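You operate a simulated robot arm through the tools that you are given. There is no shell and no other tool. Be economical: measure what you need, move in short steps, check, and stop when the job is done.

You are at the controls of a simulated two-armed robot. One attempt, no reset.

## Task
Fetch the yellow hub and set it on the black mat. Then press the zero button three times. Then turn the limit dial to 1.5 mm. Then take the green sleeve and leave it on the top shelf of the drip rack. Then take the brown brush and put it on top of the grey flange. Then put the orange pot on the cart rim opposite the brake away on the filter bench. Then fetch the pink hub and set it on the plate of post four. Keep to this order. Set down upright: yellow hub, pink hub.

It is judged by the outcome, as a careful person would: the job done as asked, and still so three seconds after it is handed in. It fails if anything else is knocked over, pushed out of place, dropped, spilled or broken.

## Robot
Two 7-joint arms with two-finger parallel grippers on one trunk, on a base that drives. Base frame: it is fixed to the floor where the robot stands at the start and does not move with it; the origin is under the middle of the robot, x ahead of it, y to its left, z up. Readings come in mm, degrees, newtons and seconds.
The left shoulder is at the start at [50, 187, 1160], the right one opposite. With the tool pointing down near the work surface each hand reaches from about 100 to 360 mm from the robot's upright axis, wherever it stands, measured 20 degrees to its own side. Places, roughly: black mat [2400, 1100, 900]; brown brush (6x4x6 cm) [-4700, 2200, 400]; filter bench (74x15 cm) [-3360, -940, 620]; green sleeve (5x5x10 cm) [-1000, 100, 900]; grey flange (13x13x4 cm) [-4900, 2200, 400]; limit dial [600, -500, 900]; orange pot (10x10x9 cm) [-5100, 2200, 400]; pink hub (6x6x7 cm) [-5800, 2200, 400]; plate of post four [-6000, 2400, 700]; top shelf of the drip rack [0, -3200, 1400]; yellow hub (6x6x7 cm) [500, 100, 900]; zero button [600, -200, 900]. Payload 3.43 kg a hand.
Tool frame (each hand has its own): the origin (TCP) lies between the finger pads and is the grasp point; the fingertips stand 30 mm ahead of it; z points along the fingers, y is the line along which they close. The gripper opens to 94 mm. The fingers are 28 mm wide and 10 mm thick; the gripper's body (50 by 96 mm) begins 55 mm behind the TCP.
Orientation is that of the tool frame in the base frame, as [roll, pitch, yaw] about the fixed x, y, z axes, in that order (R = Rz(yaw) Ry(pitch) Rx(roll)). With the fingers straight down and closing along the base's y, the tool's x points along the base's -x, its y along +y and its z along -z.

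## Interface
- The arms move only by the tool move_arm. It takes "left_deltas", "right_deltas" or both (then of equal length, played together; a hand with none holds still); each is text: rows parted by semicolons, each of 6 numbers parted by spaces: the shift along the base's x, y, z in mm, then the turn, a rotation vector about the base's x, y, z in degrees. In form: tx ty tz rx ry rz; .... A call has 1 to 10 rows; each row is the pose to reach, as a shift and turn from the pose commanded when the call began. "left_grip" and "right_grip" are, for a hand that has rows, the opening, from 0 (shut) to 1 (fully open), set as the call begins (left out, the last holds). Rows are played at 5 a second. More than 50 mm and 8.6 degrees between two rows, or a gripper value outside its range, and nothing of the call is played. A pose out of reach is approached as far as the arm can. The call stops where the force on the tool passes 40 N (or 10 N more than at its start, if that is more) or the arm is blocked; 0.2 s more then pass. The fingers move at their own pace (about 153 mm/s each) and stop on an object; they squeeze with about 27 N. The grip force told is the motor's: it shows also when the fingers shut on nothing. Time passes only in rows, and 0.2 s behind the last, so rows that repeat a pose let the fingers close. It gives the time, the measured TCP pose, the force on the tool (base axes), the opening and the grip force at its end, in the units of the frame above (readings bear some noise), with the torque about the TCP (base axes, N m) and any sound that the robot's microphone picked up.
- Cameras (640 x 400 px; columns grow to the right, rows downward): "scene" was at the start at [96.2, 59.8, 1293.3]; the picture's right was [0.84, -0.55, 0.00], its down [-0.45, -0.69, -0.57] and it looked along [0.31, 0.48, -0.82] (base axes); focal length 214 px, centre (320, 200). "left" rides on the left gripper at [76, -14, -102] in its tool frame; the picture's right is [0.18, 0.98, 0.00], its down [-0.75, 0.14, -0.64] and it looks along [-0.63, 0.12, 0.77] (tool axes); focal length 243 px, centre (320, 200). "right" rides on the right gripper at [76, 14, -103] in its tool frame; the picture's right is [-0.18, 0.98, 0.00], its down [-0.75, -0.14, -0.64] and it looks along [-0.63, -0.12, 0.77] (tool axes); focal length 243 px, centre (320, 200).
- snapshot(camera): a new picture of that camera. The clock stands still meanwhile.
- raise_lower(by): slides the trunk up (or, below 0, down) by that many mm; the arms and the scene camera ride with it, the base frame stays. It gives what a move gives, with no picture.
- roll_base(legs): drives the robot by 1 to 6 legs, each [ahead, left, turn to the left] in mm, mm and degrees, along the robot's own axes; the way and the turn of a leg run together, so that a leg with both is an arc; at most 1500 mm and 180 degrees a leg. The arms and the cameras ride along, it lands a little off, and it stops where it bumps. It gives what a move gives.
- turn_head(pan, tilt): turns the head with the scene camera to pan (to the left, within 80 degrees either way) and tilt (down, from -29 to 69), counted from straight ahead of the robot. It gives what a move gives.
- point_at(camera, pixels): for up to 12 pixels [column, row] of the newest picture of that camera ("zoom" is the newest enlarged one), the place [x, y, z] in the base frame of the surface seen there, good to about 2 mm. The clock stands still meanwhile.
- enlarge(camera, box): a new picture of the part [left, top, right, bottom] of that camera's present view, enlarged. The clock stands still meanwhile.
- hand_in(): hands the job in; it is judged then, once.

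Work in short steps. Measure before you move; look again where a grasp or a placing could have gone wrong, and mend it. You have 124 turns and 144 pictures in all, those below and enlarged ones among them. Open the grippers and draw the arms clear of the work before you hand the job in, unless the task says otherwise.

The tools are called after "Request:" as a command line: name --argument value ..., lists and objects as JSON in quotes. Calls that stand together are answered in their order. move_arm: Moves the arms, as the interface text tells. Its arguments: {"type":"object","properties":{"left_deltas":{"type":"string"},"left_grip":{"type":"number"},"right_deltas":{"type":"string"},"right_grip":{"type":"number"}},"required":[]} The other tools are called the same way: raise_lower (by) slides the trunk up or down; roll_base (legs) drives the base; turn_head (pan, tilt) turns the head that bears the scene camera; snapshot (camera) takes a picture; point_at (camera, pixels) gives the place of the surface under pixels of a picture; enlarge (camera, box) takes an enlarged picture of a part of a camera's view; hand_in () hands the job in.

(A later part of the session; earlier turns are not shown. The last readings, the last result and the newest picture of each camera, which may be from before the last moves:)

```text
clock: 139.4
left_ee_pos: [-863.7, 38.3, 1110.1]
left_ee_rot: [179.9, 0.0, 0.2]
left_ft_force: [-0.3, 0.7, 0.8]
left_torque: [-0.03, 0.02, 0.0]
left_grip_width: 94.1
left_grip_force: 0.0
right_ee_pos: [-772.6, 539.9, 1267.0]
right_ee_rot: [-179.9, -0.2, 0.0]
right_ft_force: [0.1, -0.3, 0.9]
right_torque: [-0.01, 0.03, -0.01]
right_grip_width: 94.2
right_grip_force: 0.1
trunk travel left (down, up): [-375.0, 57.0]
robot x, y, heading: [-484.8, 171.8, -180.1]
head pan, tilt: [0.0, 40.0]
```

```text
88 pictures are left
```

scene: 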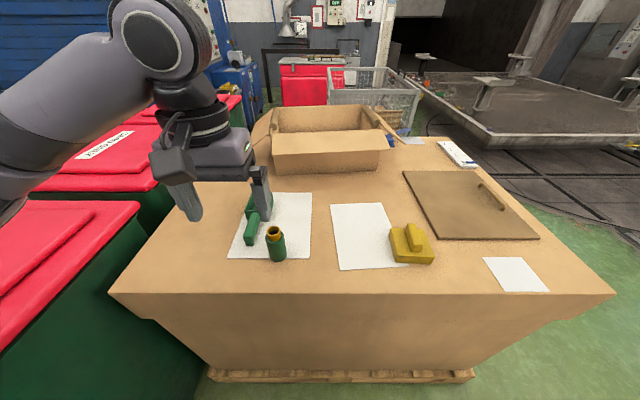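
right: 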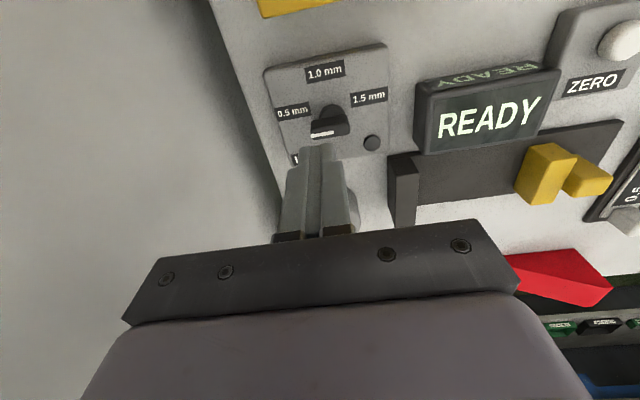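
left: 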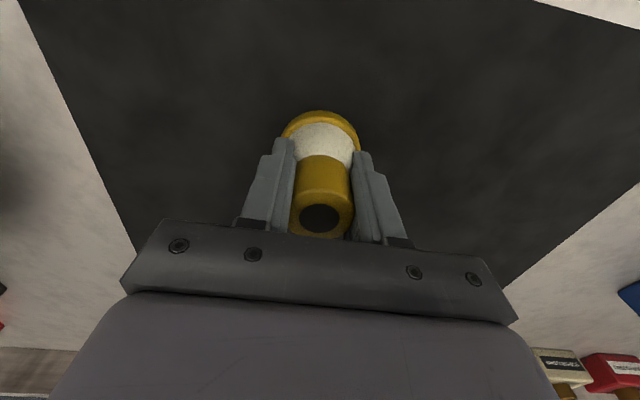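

Tilt the left hand 45° forward while moving to a pre-grasp about 95 mm back along the tool axis.

Request:
move_arm --left_deltas "10 5 0 0 7.5 0; 15 10 0 0 15 0; 10 15 -10 0 22.5 0; 0 20 -30 0 30 0; -10 26 -60 0 37.5 0; -20 26 -95 0 45 0; -29 26 -135 0 45 0" --left_grip 0.82

Request:
snapshot --camera "left"

Request:
snapshot --camera "scene"

```text
clock: 141.0
left_ee_pos: [-890.8, 63.4, 973.7]
left_ee_rot: [-179.9, 45.0, 0.3]
left_ft_force: [0.1, -0.6, 0.6]
left_torque: [0.0, 0.0, -0.02]
left_grip_width: 77.1
left_grip_force: 0.1
right_ee_pos: [-772.4, 540.0, 1267.7]
right_ee_rot: [-179.7, -0.2, 0.0]
right_ft_force: [0.0, 0.7, -0.5]
right_torque: [0.01, -0.03, 0.01]
right_grip_width: 94.0
right_grip_force: 0.0
trunk travel left (down, up): [-375.0, 57.0]
robot x, y, heading: [-483.5, 176.2, -179.8]
head pan, tilt: [0.0, 40.0]
```

```text
87 pictures are left
```

left: 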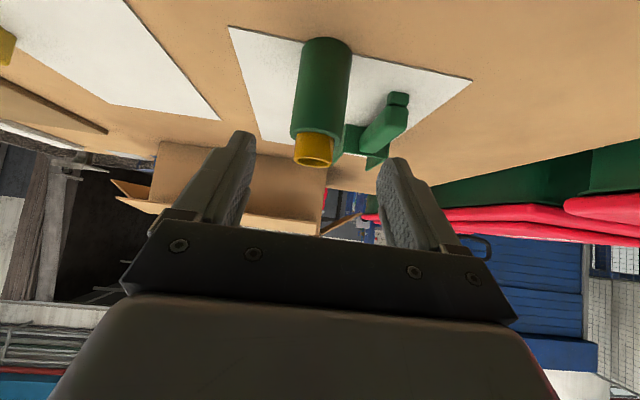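

```text
86 pictures are left
```

scene: 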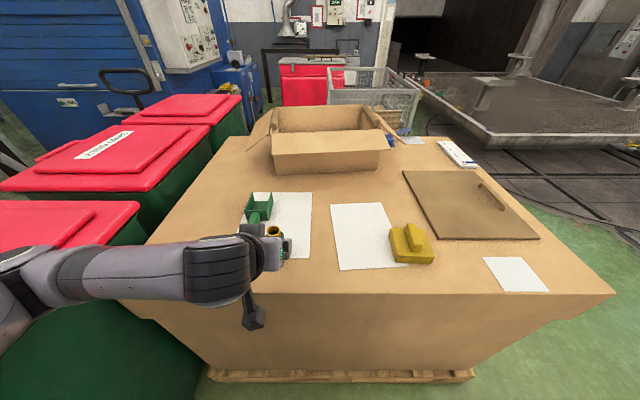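

Sleeve is centred between the fingers (col ~322). Verify positions of sleeve and the fixture handle.

Request:
point_at --camera "left" --pixels '[[300, 100], [345, 100], [322, 100], [320, 45], [375, 140], [398, 100], [362, 135], [310, 150]]'

```text
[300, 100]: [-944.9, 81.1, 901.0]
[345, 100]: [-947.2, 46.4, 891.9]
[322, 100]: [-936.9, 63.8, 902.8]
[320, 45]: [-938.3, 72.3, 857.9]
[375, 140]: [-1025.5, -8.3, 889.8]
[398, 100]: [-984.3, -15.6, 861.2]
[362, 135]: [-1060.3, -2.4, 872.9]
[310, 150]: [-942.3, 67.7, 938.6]
```

Advance along the tool axis to (−961, 64, 905), then close.

Request:
move_arm --left_deltas "-25 0 -25 0 0 0; -50 0 -49 0 0 0; -70 0 -69 0 0 0"

Request:
move_arm --left_deltas "0 0 0 0 0 0; 0 0 0 0 0 0; 0 0 0 0 0 0; 0 0 40 0 0 0; 0 0 85 0 0 0" --left_grip 0

Request:
snapshot --camera "left"

```text
clock: 141.8
left_ee_pos: [-961.9, 64.6, 906.2]
left_ee_rot: [-179.9, 44.9, 0.2]
left_ft_force: [-1.0, 0.2, 0.6]
left_torque: [-0.03, -0.02, 0.0]
left_grip_width: 77.0
left_grip_force: 0.0
right_ee_pos: [-772.8, 540.8, 1267.5]
right_ee_rot: [-179.9, -0.3, 0.1]
right_ft_force: [0.3, -1.2, 0.0]
right_torque: [0.02, -0.05, 0.01]
right_grip_width: 93.8
right_grip_force: 0.1
trunk travel left (down, up): [-375.0, 57.0]
robot x, y, heading: [-487.3, 171.6, -180.0]
head pan, tilt: [0.0, 40.0]
```

```text
clock: 143.0
left_ee_pos: [-961.8, 64.1, 990.3]
left_ee_rot: [180.0, 44.8, 0.1]
left_ft_force: [0.3, 0.3, -3.4]
left_torque: [0.01, -0.04, -0.01]
left_grip_width: 47.5
left_grip_force: 26.8
right_ee_pos: [-771.7, 540.5, 1268.5]
right_ee_rot: [-179.8, -0.3, 0.0]
right_ft_force: [0.4, -0.7, -0.4]
right_torque: [-0.02, -0.02, -0.04]
right_grip_width: 93.9
right_grip_force: 0.0
trunk travel left (down, up): [-375.0, 57.0]
robot x, y, heading: [-485.1, 173.5, -179.9]
head pan, tilt: [0.0, 40.0]
```

```text
85 pictures are left
```

left: 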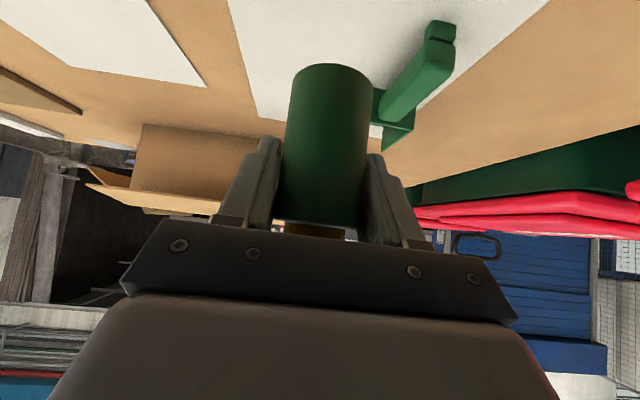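

Sleeve gripped (47.5 mm). Draw it in and up, back away, turn to face −y and drive to the rack.

Request:
move_arm --left_deltas "15 0 40 0 0 0; 40 0 80 0 0 0; 75 0 110 0 0 0; 110 0 130 0 0 0; 140 0 140 0 0 0"

Request:
roll_base --legs '[[-340, 0, 0], [0, 0, 90]]'

Request:
turn_head --pan 0 --tilt 20

Request:
snapshot --camera "scene"

```text
clock: 144.2
left_ee_pos: [-820.7, 62.8, 1129.2]
left_ee_rot: [-180.0, 44.8, 0.3]
left_ft_force: [-0.3, -0.3, -2.8]
left_torque: [-0.02, 0.03, 0.01]
left_grip_width: 47.6
left_grip_force: 27.3
right_ee_pos: [-772.0, 539.5, 1267.0]
right_ee_rot: [-179.9, -0.2, 0.0]
right_ft_force: [0.7, 0.3, -0.4]
right_torque: [-0.06, 0.0, 0.0]
right_grip_width: 94.2
right_grip_force: 0.1
trunk travel left (down, up): [-375.0, 57.0]
robot x, y, heading: [-486.0, 169.3, -179.8]
head pan, tilt: [0.0, 40.0]
```

```text
clock: 150.3
left_ee_pos: [-34.1, -161.2, 1131.0]
left_ee_rot: [179.9, 44.8, 90.6]
left_ft_force: [-0.7, -0.3, -3.1]
left_torque: [0.03, 0.0, 0.02]
left_grip_width: 47.2
left_grip_force: 28.0
right_ee_pos: [-511.4, -114.7, 1268.2]
right_ee_rot: [-179.8, -0.2, 90.1]
right_ft_force: [-0.4, -0.6, 0.0]
right_torque: [-0.06, -0.05, 0.01]
right_grip_width: 93.8
right_grip_force: 0.1
trunk travel left (down, up): [-375.0, 57.0]
robot x, y, heading: [-144.3, 174.1, -89.6]
head pan, tilt: [0.0, 40.0]
```

```text
clock: 151.1
left_ee_pos: [-32.8, -161.4, 1129.6]
left_ee_rot: [180.0, 44.8, 90.6]
left_ft_force: [0.3, 0.9, -3.8]
left_torque: [-0.01, -0.01, 0.01]
left_grip_width: 47.5
left_grip_force: 27.0
right_ee_pos: [-511.6, -115.4, 1266.4]
right_ee_rot: [-179.8, -0.2, 90.3]
right_ft_force: [-0.5, 0.7, -0.4]
right_torque: [0.02, 0.03, 0.01]
right_grip_width: 94.3
right_grip_force: 0.0
trunk travel left (down, up): [-375.0, 57.0]
robot x, y, heading: [-149.5, 176.7, -89.6]
head pan, tilt: [0.0, 20.0]
```

```text
84 pictures are left
```

scene: 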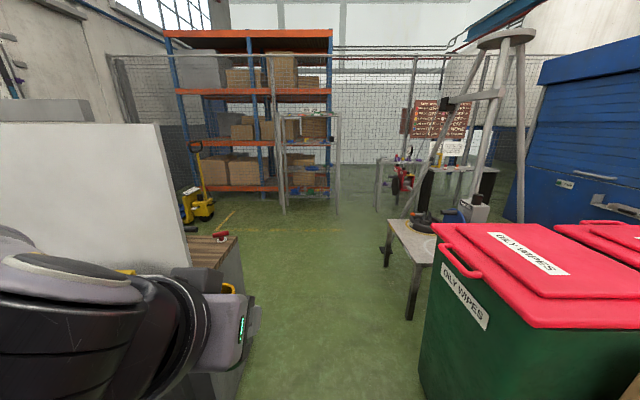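

Path ahead is clear between bin and cabinet. Drive 2550 mm toward the rack.

Request:
roll_base --legs '[[1350, 0, -0.2], [1200, 0, 0]]'

Request:
snapshot --camera "scene"

```text
clock: 163.6
left_ee_pos: [-33.2, -2717.3, 1129.6]
left_ee_rot: [180.0, 44.7, 89.8]
left_ft_force: [0.8, -0.8, -3.8]
left_torque: [-0.01, 0.03, 0.02]
left_grip_width: 47.0
left_grip_force: 27.3
right_ee_pos: [-509.4, -2662.8, 1266.5]
right_ee_rot: [-179.9, -0.3, 89.6]
right_ft_force: [-0.3, 0.1, 0.6]
right_torque: [-0.01, 0.01, -0.02]
right_grip_width: 94.1
right_grip_force: 0.1
trunk travel left (down, up): [-375.0, 57.0]
robot x, y, heading: [-141.0, -2378.5, -90.3]
head pan, tilt: [0.0, 20.0]
```

```text
83 pictures are left
```

scene: 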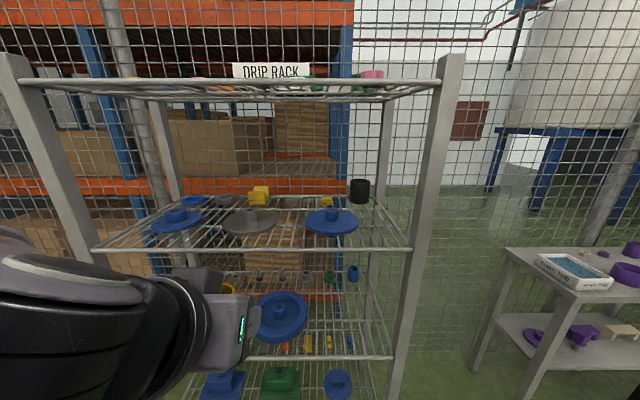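

The top shelf is above camera level. Raise the trunk fully and measure the shelf; then I'll look with a hand camera from above.

Request:
raise_lower --by 57

Request:
turn_head --pan 0 --tilt 0

Request:
enlarge --camera "scene" --box '[0, 120, 480, 280]'

```text
clock: 164.5
left_ee_pos: [-32.6, -2715.9, 1186.2]
left_ee_rot: [180.0, 44.8, 89.8]
left_ft_force: [-0.2, 0.0, -3.4]
left_torque: [0.01, -0.05, -0.02]
left_grip_width: 47.2
left_grip_force: 26.9
right_ee_pos: [-509.9, -2665.1, 1323.6]
right_ee_rot: [-179.9, -0.2, 89.6]
right_ft_force: [-1.1, -0.3, -0.5]
right_torque: [-0.02, -0.01, 0.02]
right_grip_width: 94.0
right_grip_force: 0.1
trunk travel left (down, up): [-432.0, 0.0]
robot x, y, heading: [-142.7, -2382.7, -90.2]
head pan, tilt: [0.0, 20.0]
```

```text
clock: 165.3
left_ee_pos: [-32.7, -2717.0, 1186.3]
left_ee_rot: [-179.9, 44.9, 89.8]
left_ft_force: [0.0, -0.4, -3.4]
left_torque: [0.03, 0.0, 0.0]
left_grip_width: 47.3
left_grip_force: 26.7
right_ee_pos: [-509.6, -2665.1, 1323.7]
right_ee_rot: [-179.8, -0.2, 89.6]
right_ft_force: [-0.5, 0.0, -0.1]
right_torque: [-0.01, -0.01, 0.0]
right_grip_width: 94.2
right_grip_force: 0.1
trunk travel left (down, up): [-432.0, 0.0]
robot x, y, heading: [-142.0, -2381.9, -90.2]
head pan, tilt: [0.0, 0.0]
```

```text
1.33 times, centred on (240, 200) of scene
```

zoom: 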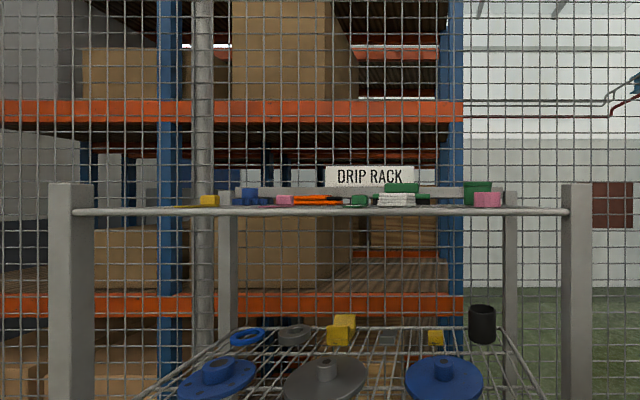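

Request:
point_at --camera "zoom" --pixels '[[210, 211], [440, 211], [70, 195], [575, 195], [208, 200], [250, 197], [285, 201], [358, 201], [400, 200], [487, 200], [370, 178], [318, 200]]'

```text
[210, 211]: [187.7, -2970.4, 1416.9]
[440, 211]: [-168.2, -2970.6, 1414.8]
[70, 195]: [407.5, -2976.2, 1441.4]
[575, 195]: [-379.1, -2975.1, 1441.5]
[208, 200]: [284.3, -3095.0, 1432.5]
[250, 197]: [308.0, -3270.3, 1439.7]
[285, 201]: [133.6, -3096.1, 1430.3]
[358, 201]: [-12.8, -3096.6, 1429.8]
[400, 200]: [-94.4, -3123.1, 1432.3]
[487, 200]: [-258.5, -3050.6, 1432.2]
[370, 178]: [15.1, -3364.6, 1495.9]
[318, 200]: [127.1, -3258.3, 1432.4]
```

Lift the right hand so that its camera looks over the shelf from above.

Request:
move_arm --right_deltas "20 0 40 0 0 0; 50 0 75 0 0 0; 80 0 110 0 0 0; 115 0 140 0 0 0; 150 0 165 0 0 0; 190 0 180 0 0 0; 230 0 180 0 0 0"

Request:
snapshot --camera "right"

```text
clock: 166.9
left_ee_pos: [-33.0, -2717.7, 1186.8]
left_ee_rot: [-179.9, 44.9, 89.9]
left_ft_force: [-0.2, 0.0, -3.7]
left_torque: [0.02, -0.01, -0.03]
left_grip_width: 47.0
left_grip_force: 26.4
right_ee_pos: [-332.3, -2638.9, 1412.8]
right_ee_rot: [-180.0, -0.1, 89.4]
right_ft_force: [0.8, -0.6, -0.5]
right_torque: [0.0, 0.0, 0.01]
right_grip_width: 94.0
right_grip_force: 0.1
right hand out of reach, approached as far as the arm can: row 3, 4, 5, 6, 7
trunk travel left (down, up): [-432.0, 0.0]
robot x, y, heading: [-139.8, -2378.7, -90.3]
head pan, tilt: [0.0, 0.0]
```

```text
81 pictures are left
```

right: 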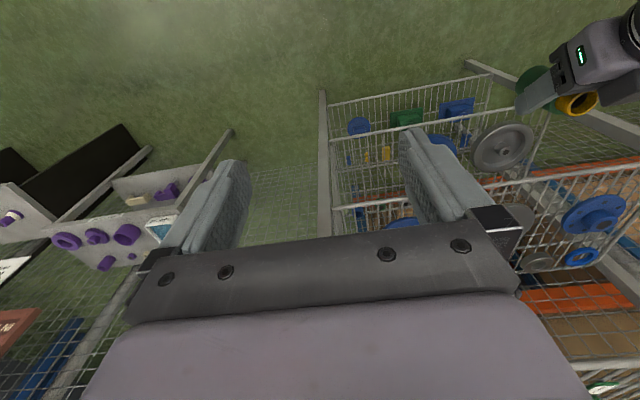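

Tool-down reach tops out at z≈1412. Return the right hand and test how high the 45° left hand can go, short of the rack.

Request:
move_arm --right_deltas "-40 0 -20 0 0 0; -80 -10 -40 0 0 0; -120 -20 -60 0 0 0; -150 -26 -89 0 0 0"

Request:
move_arm --left_deltas "0 0 45 0 0 0; 0 0 90 0 0 0; 0 0 135 0 0 0; 0 0 180 0 0 0; 0 -10 225 0 0 0; 0 -20 270 0 0 0; 0 -30 300 0 0 0"

Request:
snapshot --camera "left"

```text
clock: 167.9
left_ee_pos: [-32.7, -2717.6, 1187.0]
left_ee_rot: [180.0, 44.8, 89.8]
left_ft_force: [-0.1, 0.6, -3.9]
left_torque: [0.01, 0.03, 0.03]
left_grip_width: 47.0
left_grip_force: 27.0
right_ee_pos: [-482.6, -2664.3, 1323.6]
right_ee_rot: [-179.8, -0.3, 89.5]
right_ft_force: [-0.2, -0.2, -0.1]
right_torque: [0.0, 0.03, -0.01]
right_grip_width: 94.0
right_grip_force: 0.1
trunk travel left (down, up): [-432.0, 0.0]
robot x, y, heading: [-141.8, -2381.2, -90.5]
head pan, tilt: [0.0, 0.0]
```

```text
clock: 169.6
left_ee_pos: [-33.2, -2746.5, 1486.6]
left_ee_rot: [179.9, 44.9, 89.8]
left_ft_force: [0.0, 0.1, -2.8]
left_torque: [0.01, 0.0, 0.0]
left_grip_width: 47.1
left_grip_force: 27.1
right_ee_pos: [-482.3, -2664.1, 1325.5]
right_ee_rot: [-179.9, -0.1, 89.6]
right_ft_force: [-0.2, 0.0, 0.5]
right_torque: [-0.06, -0.01, -0.02]
right_grip_width: 93.9
right_grip_force: 0.1
trunk travel left (down, up): [-432.0, 0.0]
robot x, y, heading: [-137.8, -2379.6, -90.1]
head pan, tilt: [0.0, 0.0]
```

```text
80 pictures are left
```

left: 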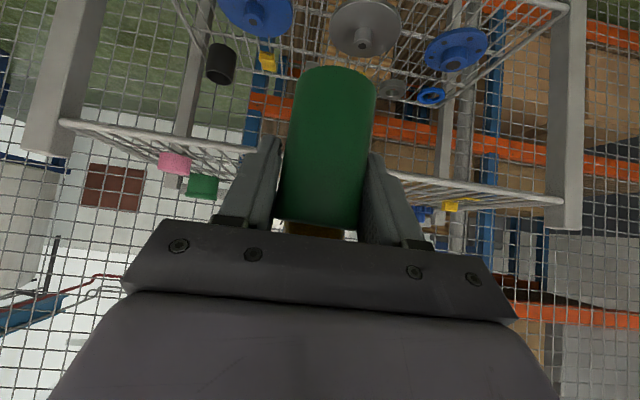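

The 45° hand reaches z 1487. Pull the right hand back, lift the left 12 mm more, then strafe left 93 mm and move ahead 245 mm so the sleeve comes over the free spot near (60, −3040).

Request:
move_arm --left_deltas "0 0 6 0 0 0; 0 0 12 0 0 0; 0 0 12 0 0 0" --right_deltas "-10 40 0 0 0 0; -20 80 0 0 0 0; -30 110 0 0 0 0"

Request:
roll_base --legs '[[0, 93, 0], [240, 0, 0]]'

Request:
snapshot --camera "left"

Request:
snapshot --camera "scene"

```text
clock: 170.3
left_ee_pos: [-33.3, -2746.0, 1498.7]
left_ee_rot: [179.9, 44.9, 89.8]
left_ft_force: [-0.2, 0.1, -3.6]
left_torque: [-0.03, -0.02, -0.04]
left_grip_width: 46.9
left_grip_force: 27.2
right_ee_pos: [-512.0, -2554.1, 1324.7]
right_ee_rot: [-179.8, -0.3, 89.7]
right_ft_force: [-0.9, 0.5, -0.5]
right_torque: [-0.03, 0.01, 0.01]
right_grip_width: 94.1
right_grip_force: 0.0
trunk travel left (down, up): [-432.0, 0.0]
robot x, y, heading: [-138.8, -2380.1, -90.3]
head pan, tilt: [0.0, 0.0]
```

```text
clock: 172.8
left_ee_pos: [60.1, -2988.5, 1499.4]
left_ee_rot: [179.9, 44.8, 89.8]
left_ft_force: [0.4, -0.4, -2.6]
left_torque: [0.02, -0.03, -0.01]
left_grip_width: 46.9
left_grip_force: 26.9
right_ee_pos: [-420.1, -2795.8, 1325.7]
right_ee_rot: [-179.8, -0.3, 89.6]
right_ft_force: [-0.1, -0.2, 0.4]
right_torque: [-0.01, 0.02, 0.02]
right_grip_width: 94.0
right_grip_force: 0.0
trunk travel left (down, up): [-432.0, 0.0]
robot x, y, heading: [-49.5, -2620.6, -90.5]
head pan, tilt: [0.0, 0.0]
```

```text
79 pictures are left
```

left: 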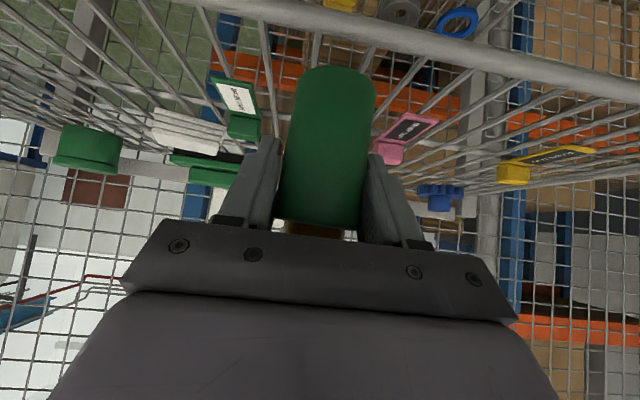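

```text
78 pictures are left
```

scene: 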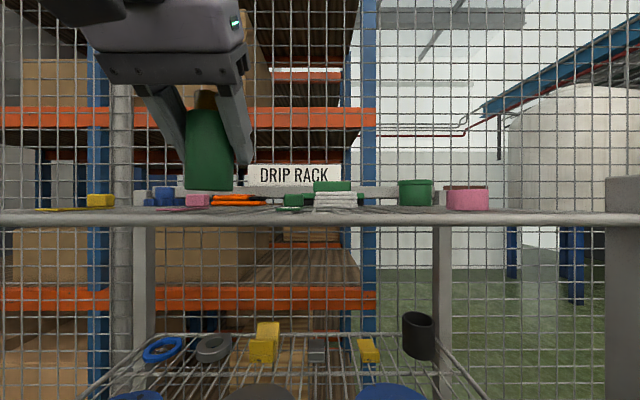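

Items on the shelf have label plates reaching forward; measure them and the wire surface.

Request:
point_at --camera "left" --pixels '[[215, 78], [240, 130], [255, 110], [428, 118], [390, 155], [380, 135], [330, 30], [300, 45], [420, 95], [250, 75], [500, 150], [200, 140]]'

Request:
point_at --camera "scene" --pixels '[[230, 217], [230, 209], [290, 207], [198, 200], [291, 200], [235, 205], [215, 207], [110, 200]]'

```text
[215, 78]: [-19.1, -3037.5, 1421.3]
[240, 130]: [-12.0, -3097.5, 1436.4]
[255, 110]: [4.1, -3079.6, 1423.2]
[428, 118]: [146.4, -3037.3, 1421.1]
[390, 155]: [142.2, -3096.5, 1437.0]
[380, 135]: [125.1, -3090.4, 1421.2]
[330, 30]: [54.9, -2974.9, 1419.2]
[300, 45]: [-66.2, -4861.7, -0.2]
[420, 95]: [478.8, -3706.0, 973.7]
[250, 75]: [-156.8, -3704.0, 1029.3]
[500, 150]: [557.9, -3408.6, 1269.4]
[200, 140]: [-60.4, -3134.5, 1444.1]
```

```text
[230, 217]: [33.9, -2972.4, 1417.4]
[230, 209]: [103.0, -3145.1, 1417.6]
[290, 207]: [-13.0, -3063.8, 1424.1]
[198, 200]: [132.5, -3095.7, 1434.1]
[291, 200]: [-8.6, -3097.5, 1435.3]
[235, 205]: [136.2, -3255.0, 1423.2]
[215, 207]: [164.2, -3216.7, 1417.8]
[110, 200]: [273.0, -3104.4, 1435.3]
```

Free strip is x 6–117. The sleeve must sit across two wires, so I measure wire positions close up.

Request:
enlarge --camera "left" --box '[190, 0, 450, 162]'

```text
2.46 times, centred on (320, 81) of left
```

zoom: 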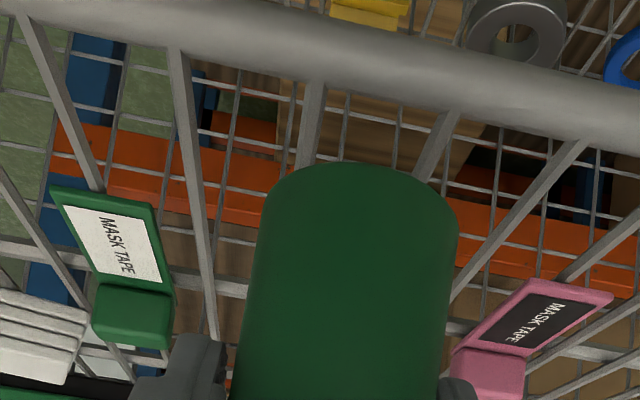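

Request:
point_at --camera "zoom" --pixels '[[40, 50], [182, 90], [312, 110], [440, 140], [560, 175], [630, 225], [312, 160], [203, 210], [90, 160], [480, 275]]'

```text
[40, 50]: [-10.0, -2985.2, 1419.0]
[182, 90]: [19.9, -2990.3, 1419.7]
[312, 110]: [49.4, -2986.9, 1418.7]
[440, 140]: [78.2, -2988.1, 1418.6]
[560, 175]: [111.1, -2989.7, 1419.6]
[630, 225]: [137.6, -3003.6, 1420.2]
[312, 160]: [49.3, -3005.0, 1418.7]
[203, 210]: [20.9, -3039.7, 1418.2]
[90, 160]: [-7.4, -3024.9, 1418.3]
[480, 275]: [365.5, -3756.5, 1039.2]
```

Wires lie at x≈20, 49, 79, 109; centring the sleeve at x=64 rests it on two. Move to (64, −3045), then lower.

Request:
move_arm --left_deltas "2 -20 0 0 0 0; 4 -40 0 0 0 0; 4 -57 0 0 0 0; 4 -57 -10 0 0 0; 4 -57 -17 0 0 0; 4 -57 -21 0 0 0"

Request:
enlarge --camera "scene" --box '[100, 100, 340, 250]'

```text
clock: 174.2
left_ee_pos: [63.7, -3043.3, 1477.1]
left_ee_rot: [-179.9, 44.9, 89.8]
left_ft_force: [0.2, 1.2, -4.4]
left_torque: [0.03, 0.01, 0.0]
left_grip_width: 46.9
left_grip_force: 27.0
right_ee_pos: [-419.1, -2795.6, 1324.6]
right_ee_rot: [-179.8, -0.2, 89.6]
right_ft_force: [0.9, -0.1, 0.5]
right_torque: [0.02, 0.01, 0.02]
right_grip_width: 93.8
right_grip_force: 0.0
trunk travel left (down, up): [-432.0, 0.0]
robot x, y, heading: [-46.8, -2617.7, -90.3]
head pan, tilt: [0.0, 0.0]
```

```text
2.67 times, centred on (220, 175) of scene
```

zoom: 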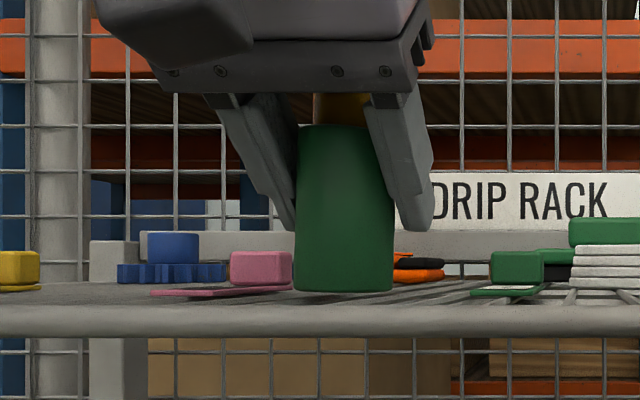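

Just above the wires. Lower in 1 mm steps until the weight is taken up.

Request:
move_arm --left_deltas "0 0 -1 0 0 0; 0 0 -2 0 0 0; 0 0 -3 0 0 0"

```text
clock: 175.1
left_ee_pos: [65.4, -3043.8, 1474.6]
left_ee_rot: [-179.8, 45.0, 90.1]
left_ft_force: [-0.4, -1.7, 5.6]
left_torque: [-0.05, 0.16, -0.01]
left_grip_width: 46.9
left_grip_force: 27.0
right_ee_pos: [-420.3, -2795.4, 1324.6]
right_ee_rot: [-179.8, -0.2, 89.6]
right_ft_force: [0.3, 0.8, -0.7]
right_torque: [-0.02, 0.02, 0.01]
right_grip_width: 94.0
right_grip_force: 0.1
trunk travel left (down, up): [-432.0, 0.0]
robot x, y, heading: [-48.5, -2621.6, -90.3]
head pan, tilt: [0.0, 0.0]
```

Contact (5.6 N up). Ease 1 mm, open to ~75 mm and withdraw backward.

Request:
move_arm --left_deltas "0 0 1 0 0 0; 0 0 1 0 0 0; 0 0 1 0 0 0; 0 20 8 0 0 0; 0 50 15 0 0 0; 0 90 20 0 0 0; 0 135 20 0 0 0" --left_grip 0.8

Request:
enlarge --camera "scene" --box '[100, 100, 340, 250]'

Request:
snapshot --camera "left"

```text
clock: 176.7
left_ee_pos: [65.8, -2910.6, 1493.9]
left_ee_rot: [-179.6, 44.7, 90.4]
left_ft_force: [15.3, -30.2, 13.7]
left_torque: [2.31, 0.21, -1.81]
left_grip_width: 75.5
left_grip_force: 0.0
right_ee_pos: [-418.2, -2795.3, 1324.8]
right_ee_rot: [-179.7, -0.2, 89.6]
right_ft_force: [0.1, -0.4, 0.0]
right_torque: [-0.02, 0.01, 0.02]
right_grip_width: 94.3
right_grip_force: 0.0
trunk travel left (down, up): [-432.0, 0.0]
robot x, y, heading: [-49.5, -2619.3, -90.0]
head pan, tilt: [0.0, 0.0]
```

```text
2.67 times, centred on (220, 175) of scene
```

zoom: 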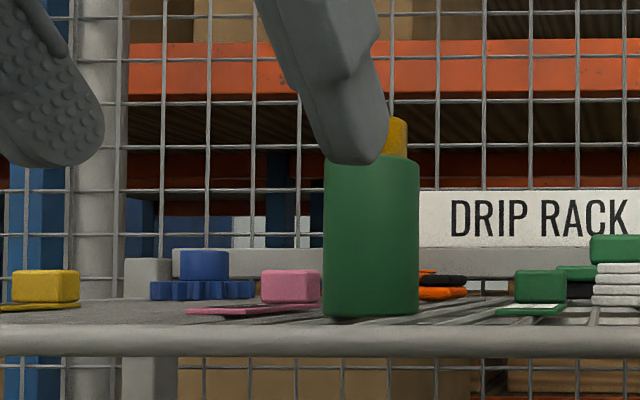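

```text
74 pictures are left
```

left: 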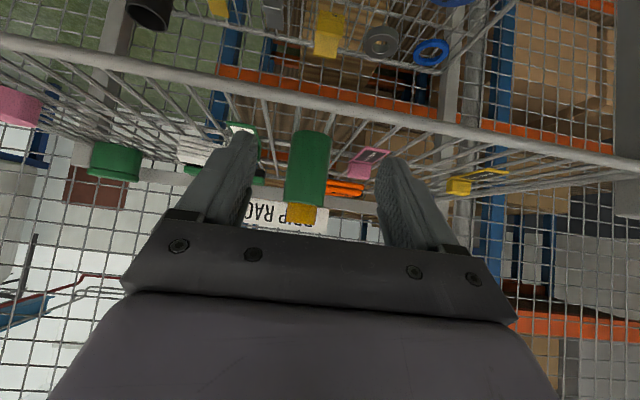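

Sleeve stands on the shelf. The left hand shows a 30 N contact with something (likely my own body), so I move it forward 35 mm before backing the base away.

Request:
move_arm --left_deltas "0 -20 0 0 0 0; 5 -38 0 0 0 0"

Request:
roll_base --legs '[[-300, 0, 0]]'

Request:
snapshot --camera "scene"

```text
clock: 177.2
left_ee_pos: [69.2, -2946.4, 1494.0]
left_ee_rot: [-179.9, 44.8, 89.8]
left_ft_force: [0.0, -0.1, 0.4]
left_torque: [0.02, 0.01, 0.01]
left_grip_width: 75.2
left_grip_force: 0.0
right_ee_pos: [-420.1, -2797.0, 1324.9]
right_ee_rot: [-179.8, -0.2, 89.6]
right_ft_force: [-0.4, -1.1, 0.6]
right_torque: [0.03, -0.03, -0.01]
right_grip_width: 93.9
right_grip_force: 0.1
trunk travel left (down, up): [-432.0, 0.0]
robot x, y, heading: [-48.2, -2620.6, -90.2]
head pan, tilt: [0.0, 0.0]
```

```text
clock: 179.3
left_ee_pos: [70.4, -2647.7, 1495.5]
left_ee_rot: [-180.0, 44.9, 89.9]
left_ft_force: [-0.2, -0.1, -0.8]
left_torque: [0.0, -0.02, 0.01]
left_grip_width: 75.3
left_grip_force: 0.1
right_ee_pos: [-417.5, -2496.5, 1325.4]
right_ee_rot: [-179.8, -0.2, 89.7]
right_ft_force: [0.1, 0.7, -0.3]
right_torque: [0.01, -0.01, -0.02]
right_grip_width: 94.0
right_grip_force: 0.1
trunk travel left (down, up): [-432.0, 0.0]
robot x, y, heading: [-49.5, -2323.0, -90.6]
head pan, tilt: [0.0, 0.0]
```

```text
73 pictures are left
```

scene: 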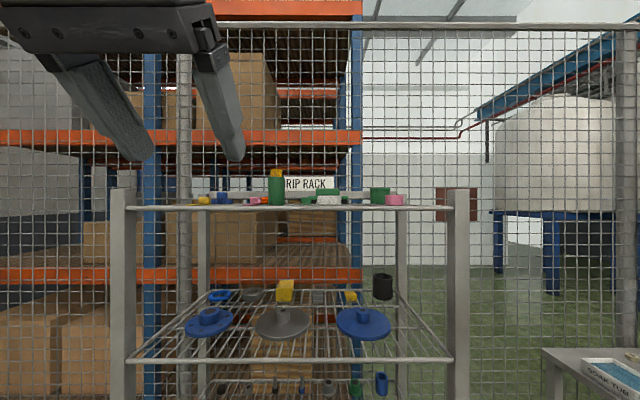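

Sleeve is upright on the shelf. Retract the left hand, lower the trunk and look west (right) for a path.

Request:
move_arm --left_deltas "0 0 -45 0 0 0; 0 0 -90 0 -0 0; 0 0 -135 0 0 0; 0 0 -180 0 0 0; 0 0 -225 0 0 0; 0 0 -270 0 0 0; 0 0 -310 0 0 0; 0 0 -340 0 0 0" --left_grip 1

Request:
move_arm --left_deltas "0 0 0 7.5 0 0; 0 0 0 15 0 0; 0 0 0 22.5 0 0; 0 0 0 30 0 0; 0 0 0 37.5 0 0; 0 0 0 45 0 0"

Request:
turn_head --pan -70 --tilt 15

Request:
snapshot --camera "scene"

```text
clock: 181.1
left_ee_pos: [62.2, -2656.0, 1158.4]
left_ee_rot: [-180.0, 44.9, 89.8]
left_ft_force: [-0.5, 0.3, -0.2]
left_torque: [-0.02, 0.01, -0.03]
left_grip_width: 93.9
left_grip_force: 0.0
left hand out of reach, approached as far as the arm can: row 8
right_ee_pos: [-418.5, -2497.1, 1324.9]
right_ee_rot: [-179.9, -0.2, 89.6]
right_ft_force: [-0.4, -0.3, 0.2]
right_torque: [0.02, 0.01, -0.01]
right_grip_width: 94.2
right_grip_force: 0.1
trunk travel left (down, up): [-432.0, 0.0]
robot x, y, heading: [-46.1, -2324.1, -90.2]
head pan, tilt: [0.0, 0.0]
```

```text
clock: 182.5
left_ee_pos: [62.9, -2655.6, 1158.3]
left_ee_rot: [-179.9, -0.3, 90.0]
left_ft_force: [-0.7, 0.2, -0.1]
left_torque: [0.01, 0.0, -0.04]
left_grip_width: 93.9
left_grip_force: 0.0
right_ee_pos: [-417.5, -2497.5, 1325.3]
right_ee_rot: [-179.8, -0.2, 89.6]
right_ft_force: [-0.5, 0.5, -0.3]
right_torque: [0.0, -0.02, -0.03]
right_grip_width: 94.1
right_grip_force: 0.1
trunk travel left (down, up): [-432.0, 0.0]
robot x, y, heading: [-46.4, -2321.3, -90.4]
head pan, tilt: [0.0, 0.0]
```

```text
clock: 183.9
left_ee_pos: [62.3, -2656.4, 1157.9]
left_ee_rot: [-179.9, -0.1, 89.9]
left_ft_force: [0.4, -0.1, -1.0]
left_torque: [0.03, 0.03, 0.02]
left_grip_width: 94.0
left_grip_force: 0.0
right_ee_pos: [-418.7, -2497.3, 1325.1]
right_ee_rot: [-179.7, -0.3, 89.6]
right_ft_force: [0.0, 0.4, 0.3]
right_torque: [0.0, 0.0, 0.0]
right_grip_width: 93.9
right_grip_force: 0.0
trunk travel left (down, up): [-432.0, 0.0]
robot x, y, heading: [-51.4, -2322.8, -90.3]
head pan, tilt: [-70.0, 15.0]
```

```text
72 pictures are left
```

scene: 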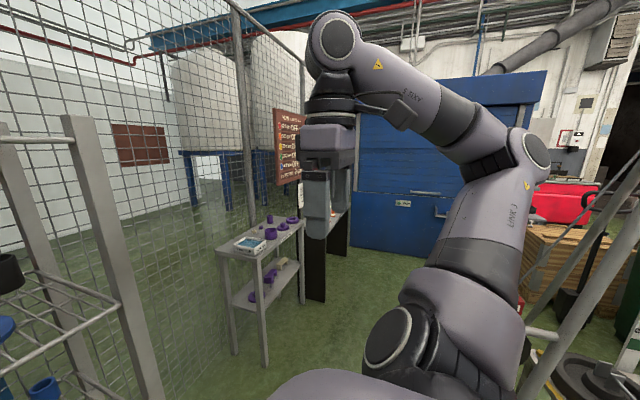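

West is closed off by the blue container; I return north along the corridor, past the packing table, then will face west.

Request:
roll_base --legs '[[-1200, -110, 0.3], [-1200, 0, 0], [-1300, 0, 0]]'

Request:
turn_head --pan -80 --tilt 20

Request:
snapshot --camera "scene"

```text
clock: 201.9
left_ee_pos: [-61.1, 1052.7, 1159.3]
left_ee_rot: [-179.9, -0.1, 90.3]
left_ft_force: [0.1, -0.5, -0.3]
left_torque: [-0.02, -0.05, -0.02]
left_grip_width: 94.0
left_grip_force: 0.0
right_ee_pos: [-543.9, 1208.6, 1325.7]
right_ee_rot: [-179.8, -0.2, 89.9]
right_ft_force: [-0.7, -0.4, 0.0]
right_torque: [0.01, -0.01, 0.03]
right_grip_width: 94.0
right_grip_force: 0.1
trunk travel left (down, up): [-432.0, 0.0]
robot x, y, heading: [-175.2, 1390.3, -90.2]
head pan, tilt: [-70.0, 15.0]
```

```text
clock: 202.6
left_ee_pos: [-60.7, 1053.1, 1158.0]
left_ee_rot: [-180.0, -0.2, 90.2]
left_ft_force: [-0.1, -0.4, -0.9]
left_torque: [-0.03, 0.01, -0.01]
left_grip_width: 93.8
left_grip_force: 0.1
right_ee_pos: [-543.5, 1207.6, 1324.3]
right_ee_rot: [-179.9, -0.2, 90.0]
right_ft_force: [-0.2, 0.1, 0.3]
right_torque: [-0.01, -0.03, -0.03]
right_grip_width: 93.9
right_grip_force: 0.0
trunk travel left (down, up): [-432.0, 0.0]
robot x, y, heading: [-171.2, 1383.5, -90.1]
head pan, tilt: [-80.0, 20.0]
```

```text
71 pictures are left
```

scene: 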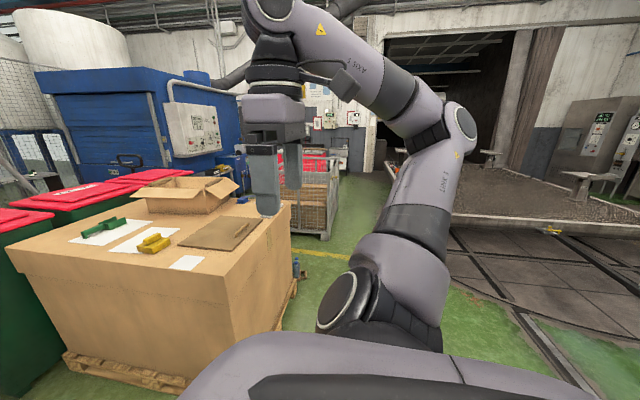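

Turn to face west (heading 180) to view the passage.

Request:
roll_base --legs '[[0, 0, -90]]'

Request:
turn_head --pan 0 --tilt 15

Request:
snapshot --camera "scene"

Request:
enlarge --camera "scene" --box '[230, 110, 470, 260]'

```text
clock: 206.8
left_ee_pos: [-508.3, 1279.0, 1158.8]
left_ee_rot: [-179.8, -0.2, -0.6]
left_ft_force: [0.2, -0.2, -0.3]
left_torque: [0.03, 0.0, -0.01]
left_grip_width: 93.7
left_grip_force: 0.0
right_ee_pos: [-345.7, 1758.7, 1323.8]
right_ee_rot: [-179.8, -0.2, -1.0]
right_ft_force: [-0.6, -0.1, -0.9]
right_torque: [0.02, -0.01, -0.03]
right_grip_width: 94.1
right_grip_force: 0.0
trunk travel left (down, up): [-432.0, 0.0]
robot x, y, heading: [-171.9, 1387.5, 179.4]
head pan, tilt: [-80.0, 20.0]
```

```text
clock: 208.4
left_ee_pos: [-507.3, 1278.6, 1158.5]
left_ee_rot: [-179.9, -0.2, -0.6]
left_ft_force: [-0.1, 0.3, 0.3]
left_torque: [0.02, -0.01, 0.01]
left_grip_width: 93.9
left_grip_force: 0.2
right_ee_pos: [-346.0, 1759.0, 1324.6]
right_ee_rot: [-179.8, -0.1, -0.9]
right_ft_force: [-0.2, -0.3, 0.4]
right_torque: [-0.03, 0.02, 0.01]
right_grip_width: 94.1
right_grip_force: 0.1
trunk travel left (down, up): [-432.0, 0.0]
robot x, y, heading: [-172.4, 1384.5, 179.3]
head pan, tilt: [0.0, 15.0]
```

```text
70 pictures are left
```

scene: 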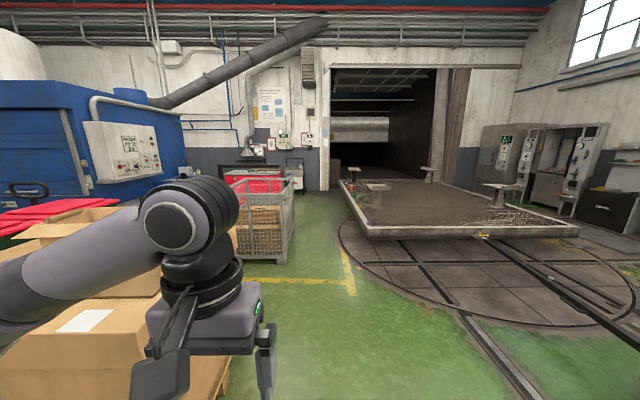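

```text
2.67 times, centred on (350, 185) of scene
```

zoom: 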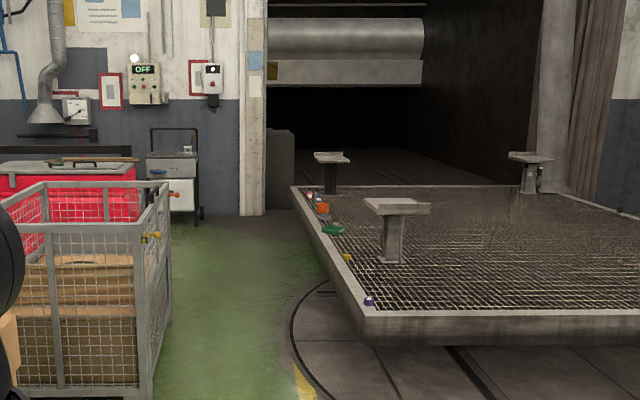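

The grated tray is the cart, with small items along its left rim. Measure the path and the rim.

Request:
point_at --camera "zoom" --pixels '[[366, 320], [330, 230], [300, 195], [346, 257], [322, 208], [368, 301], [150, 380], [170, 290], [200, 260], [395, 200], [250, 214], [330, 160]]'

Request:
point_at --camera "scene" --pixels '[[284, 262], [580, 230], [360, 235], [470, 310], [345, 295], [245, 170], [292, 180], [250, 262], [480, 237]]'

```text
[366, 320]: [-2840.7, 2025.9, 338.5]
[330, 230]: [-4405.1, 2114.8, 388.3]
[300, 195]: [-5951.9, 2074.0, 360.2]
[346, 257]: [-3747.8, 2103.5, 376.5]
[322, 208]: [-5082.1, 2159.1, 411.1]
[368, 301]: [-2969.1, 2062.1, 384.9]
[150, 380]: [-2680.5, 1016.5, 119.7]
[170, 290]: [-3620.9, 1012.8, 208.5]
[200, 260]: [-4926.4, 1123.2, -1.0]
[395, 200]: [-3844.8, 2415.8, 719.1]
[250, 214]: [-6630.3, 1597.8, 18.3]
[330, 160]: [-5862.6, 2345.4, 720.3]
```

```text
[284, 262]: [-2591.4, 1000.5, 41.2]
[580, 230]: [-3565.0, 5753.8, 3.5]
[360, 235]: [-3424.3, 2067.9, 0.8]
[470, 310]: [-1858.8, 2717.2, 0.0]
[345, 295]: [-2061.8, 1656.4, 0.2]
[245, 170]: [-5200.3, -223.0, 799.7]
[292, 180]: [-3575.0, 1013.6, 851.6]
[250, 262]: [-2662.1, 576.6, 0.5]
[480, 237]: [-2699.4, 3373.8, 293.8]
```

Corridor between cage (y≤1013) and cart rim (y≥2030) is ~1 m. Drive west along y≈1500 to x≈−4570.

Request:
roll_base --legs '[[1500, -115, 0.7], [1500, 0, 0]]'

Request:
roll_base --legs '[[1400, 0, 0]]'

Request:
turn_head --pan -70 --tilt 25

Request:
snapshot --camera "scene"

```text
refused: leg 1 is longer than a leg can be; nothing moved
```

```text
clock: 215.3
left_ee_pos: [-1895.9, 1303.1, 1158.8]
left_ee_rot: [-179.9, -0.2, -0.9]
left_ft_force: [-0.2, -0.7, -0.1]
left_torque: [0.01, 0.0, -0.01]
left_grip_width: 94.0
left_grip_force: 0.0
right_ee_pos: [-1730.0, 1782.9, 1325.1]
right_ee_rot: [-179.8, -0.1, -1.2]
right_ft_force: [0.5, 0.2, 1.2]
right_torque: [0.0, 0.02, 0.01]
right_grip_width: 94.0
right_grip_force: 0.0
trunk travel left (down, up): [-432.0, 0.0]
robot x, y, heading: [-1557.9, 1411.9, 179.1]
head pan, tilt: [0.0, 15.0]
```

```text
clock: 216.7
left_ee_pos: [-1894.5, 1303.4, 1159.4]
left_ee_rot: [-180.0, -0.1, -0.9]
left_ft_force: [0.4, -0.3, -0.3]
left_torque: [-0.03, 0.02, 0.0]
left_grip_width: 94.1
left_grip_force: 0.1
right_ee_pos: [-1730.8, 1782.4, 1325.3]
right_ee_rot: [-179.7, -0.2, -1.2]
right_ft_force: [0.2, -0.2, -0.8]
right_torque: [0.0, 0.0, -0.03]
right_grip_width: 94.2
right_grip_force: 0.0
trunk travel left (down, up): [-432.0, 0.0]
robot x, y, heading: [-1558.0, 1407.4, 179.2]
head pan, tilt: [-70.0, 25.0]
```

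```text
68 pictures are left
```

scene: 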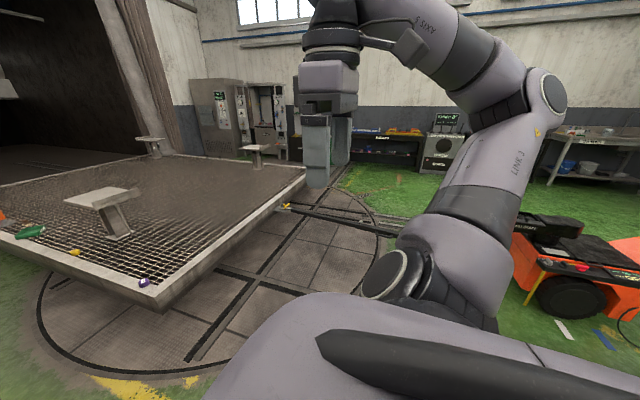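

Continue west 2980 mm, shifting 90 mm toward the cart.

Request:
roll_base --legs '[[1490, -90, 0.8], [1490, 0, 0]]'

Request:
snapshot --camera "scene"

```text
clock: 230.9
left_ee_pos: [-4840.1, 1436.9, 1159.0]
left_ee_rot: [-179.9, -0.2, -0.8]
left_ft_force: [-0.9, 0.5, 0.0]
left_torque: [0.01, -0.02, 0.02]
left_grip_width: 94.0
left_grip_force: 0.1
right_ee_pos: [-4675.6, 1915.7, 1324.3]
right_ee_rot: [-179.8, -0.2, -1.2]
right_ft_force: [0.2, -0.1, -0.4]
right_torque: [-0.01, -0.03, 0.02]
right_grip_width: 93.8
right_grip_force: 0.0
trunk travel left (down, up): [-432.0, 0.0]
robot x, y, heading: [-4499.9, 1540.4, 178.7]
head pan, tilt: [-70.0, 25.0]
```

```text
67 pictures are left
```

scene: 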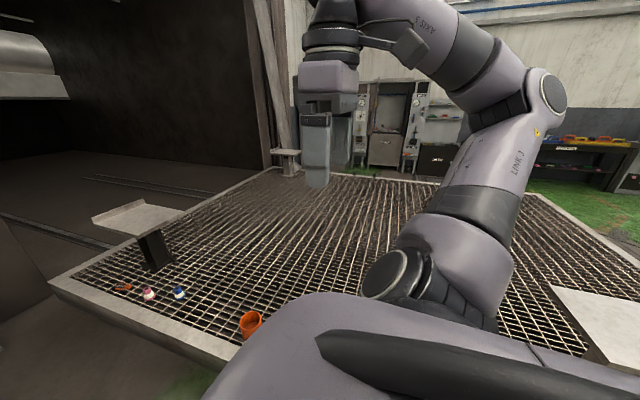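

Pink hub (148,293) and orange pot (250,325) are seen. Turn to face the cart (heading 90) and view the rim.

Request:
roll_base --legs '[[0, 0, -88.7], [0, 250, 0]]'

Request:
turn_head --pan 0 --tilt 45

Request:
snapshot --camera "scene"

```text
clock: 236.5
left_ee_pos: [-4871.8, 1868.2, 1158.0]
left_ee_rot: [-179.9, -0.2, -88.6]
left_ft_force: [-0.1, -1.0, 0.4]
left_torque: [-0.03, 0.01, -0.01]
left_grip_width: 94.1
left_grip_force: 0.1
right_ee_pos: [-4387.8, 1721.9, 1326.0]
right_ee_rot: [-179.8, -0.2, -88.9]
right_ft_force: [-0.1, -0.1, 0.1]
right_torque: [-0.01, -0.03, 0.02]
right_grip_width: 94.1
right_grip_force: 0.1
trunk travel left (down, up): [-432.0, 0.0]
robot x, y, heading: [-4753.8, 1536.5, 91.3]
head pan, tilt: [-70.0, 25.0]
```

```text
clock: 237.9
left_ee_pos: [-4871.3, 1868.3, 1158.6]
left_ee_rot: [-180.0, -0.2, -88.6]
left_ft_force: [-0.6, -1.9, 0.9]
left_torque: [0.0, 0.02, 0.01]
left_grip_width: 94.4
left_grip_force: 0.1
right_ee_pos: [-4386.7, 1722.3, 1324.0]
right_ee_rot: [-179.9, -0.1, -88.9]
right_ft_force: [-0.9, -0.2, -1.5]
right_torque: [0.01, -0.01, 0.0]
right_grip_width: 94.1
right_grip_force: 0.0
trunk travel left (down, up): [-432.0, 0.0]
robot x, y, heading: [-4751.9, 1534.4, 91.6]
head pan, tilt: [0.0, 45.0]
```

```text
66 pictures are left
```

scene: 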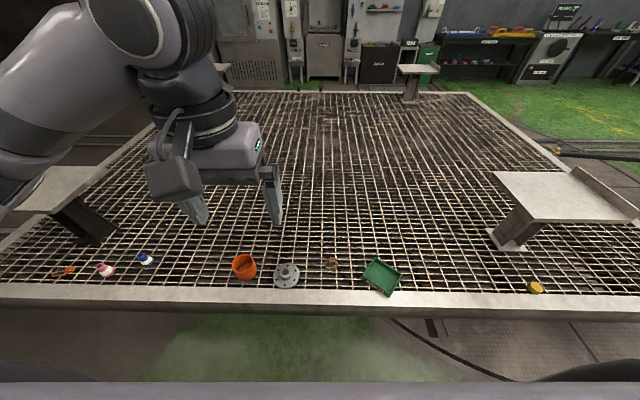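

Request:
enlarge --camera "scene" --box '[220, 235, 420, 360]'

Request:
point_at --camera "zoom" --pixels '[[352, 85], [355, 105], [348, 92], [210, 110], [170, 125], [255, 125], [210, 162], [75, 80], [75, 130], [320, 190], [320, 235], [320, 160]]'

Request:
enlarge --camera "scene" --box '[30, 220, 190, 320]'

```text
3.20 times, centred on (320, 298) of scene
```

zoom: 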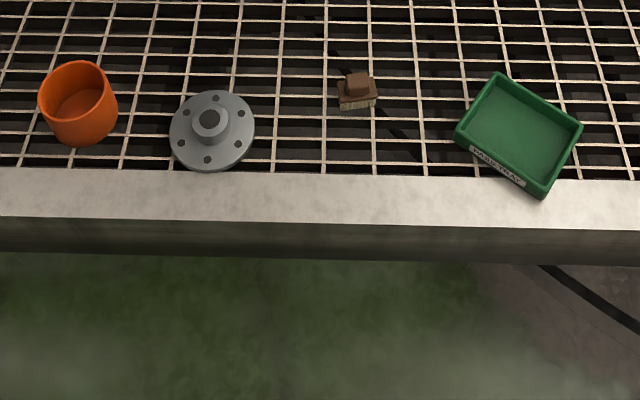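

```text
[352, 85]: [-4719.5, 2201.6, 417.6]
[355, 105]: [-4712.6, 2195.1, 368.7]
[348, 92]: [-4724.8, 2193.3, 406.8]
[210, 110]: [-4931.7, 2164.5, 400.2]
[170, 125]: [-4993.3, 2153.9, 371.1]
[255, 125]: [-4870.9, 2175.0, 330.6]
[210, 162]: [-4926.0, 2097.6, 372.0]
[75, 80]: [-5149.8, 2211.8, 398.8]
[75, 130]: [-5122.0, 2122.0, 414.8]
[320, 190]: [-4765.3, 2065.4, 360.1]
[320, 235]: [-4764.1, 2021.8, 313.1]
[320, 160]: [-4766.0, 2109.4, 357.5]
```

```text
4.00 times, centred on (110, 270) of scene
```

zoom: 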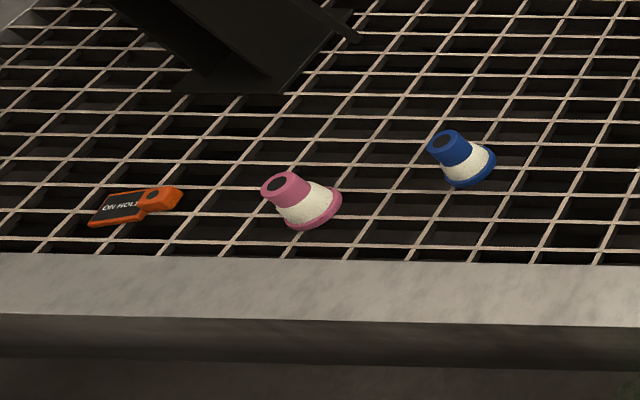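

Brush ≈(−4718,2196), handle top z≈418; flange boss centre ≈(−4932,2164), top z 400; grating z≈358. Move ahead and test how near the base can get to the rim (front face y≈2022).

Request:
roll_base --legs '[[190, 0, -1.4]]'

Request:
roll_base --legs '[[80, 0, 0]]'

```text
clock: 239.4
left_ee_pos: [-4865.7, 2030.7, 1159.4]
left_ee_rot: [-179.9, -0.1, -89.9]
left_ft_force: [-0.8, -1.2, -1.2]
left_torque: [0.02, 0.01, 0.01]
left_grip_width: 93.9
left_grip_force: 0.2
right_ee_pos: [-4383.8, 1872.1, 1325.1]
right_ee_rot: [-179.9, -0.2, -90.2]
right_ft_force: [0.5, -1.1, 0.0]
right_torque: [0.04, -0.01, 0.0]
right_grip_width: 94.0
right_grip_force: 0.1
trunk travel left (down, up): [-432.0, 0.0]
robot x, y, heading: [-4753.8, 1693.9, 90.0]
head pan, tilt: [0.0, 45.0]
stopped in leg 1: the robot was blocked; the commanded pose is now the measured one
```

```text
clock: 240.2
left_ee_pos: [-4866.0, 2029.6, 1158.1]
left_ee_rot: [-179.8, -0.1, -89.7]
left_ft_force: [0.6, 0.1, 0.8]
left_torque: [-0.02, 0.02, 0.03]
left_grip_width: 93.9
left_grip_force: 0.0
right_ee_pos: [-4385.5, 1875.0, 1325.3]
right_ee_rot: [-180.0, -0.3, -90.1]
right_ft_force: [-0.2, 0.1, -0.4]
right_torque: [0.03, 0.0, -0.02]
right_grip_width: 94.2
right_grip_force: 0.1
trunk travel left (down, up): [-432.0, 0.0]
robot x, y, heading: [-4750.2, 1696.1, 90.3]
head pan, tilt: [0.0, 45.0]
stopped in leg 1: the robot was blocked; the commanded pose is now the measured one
```

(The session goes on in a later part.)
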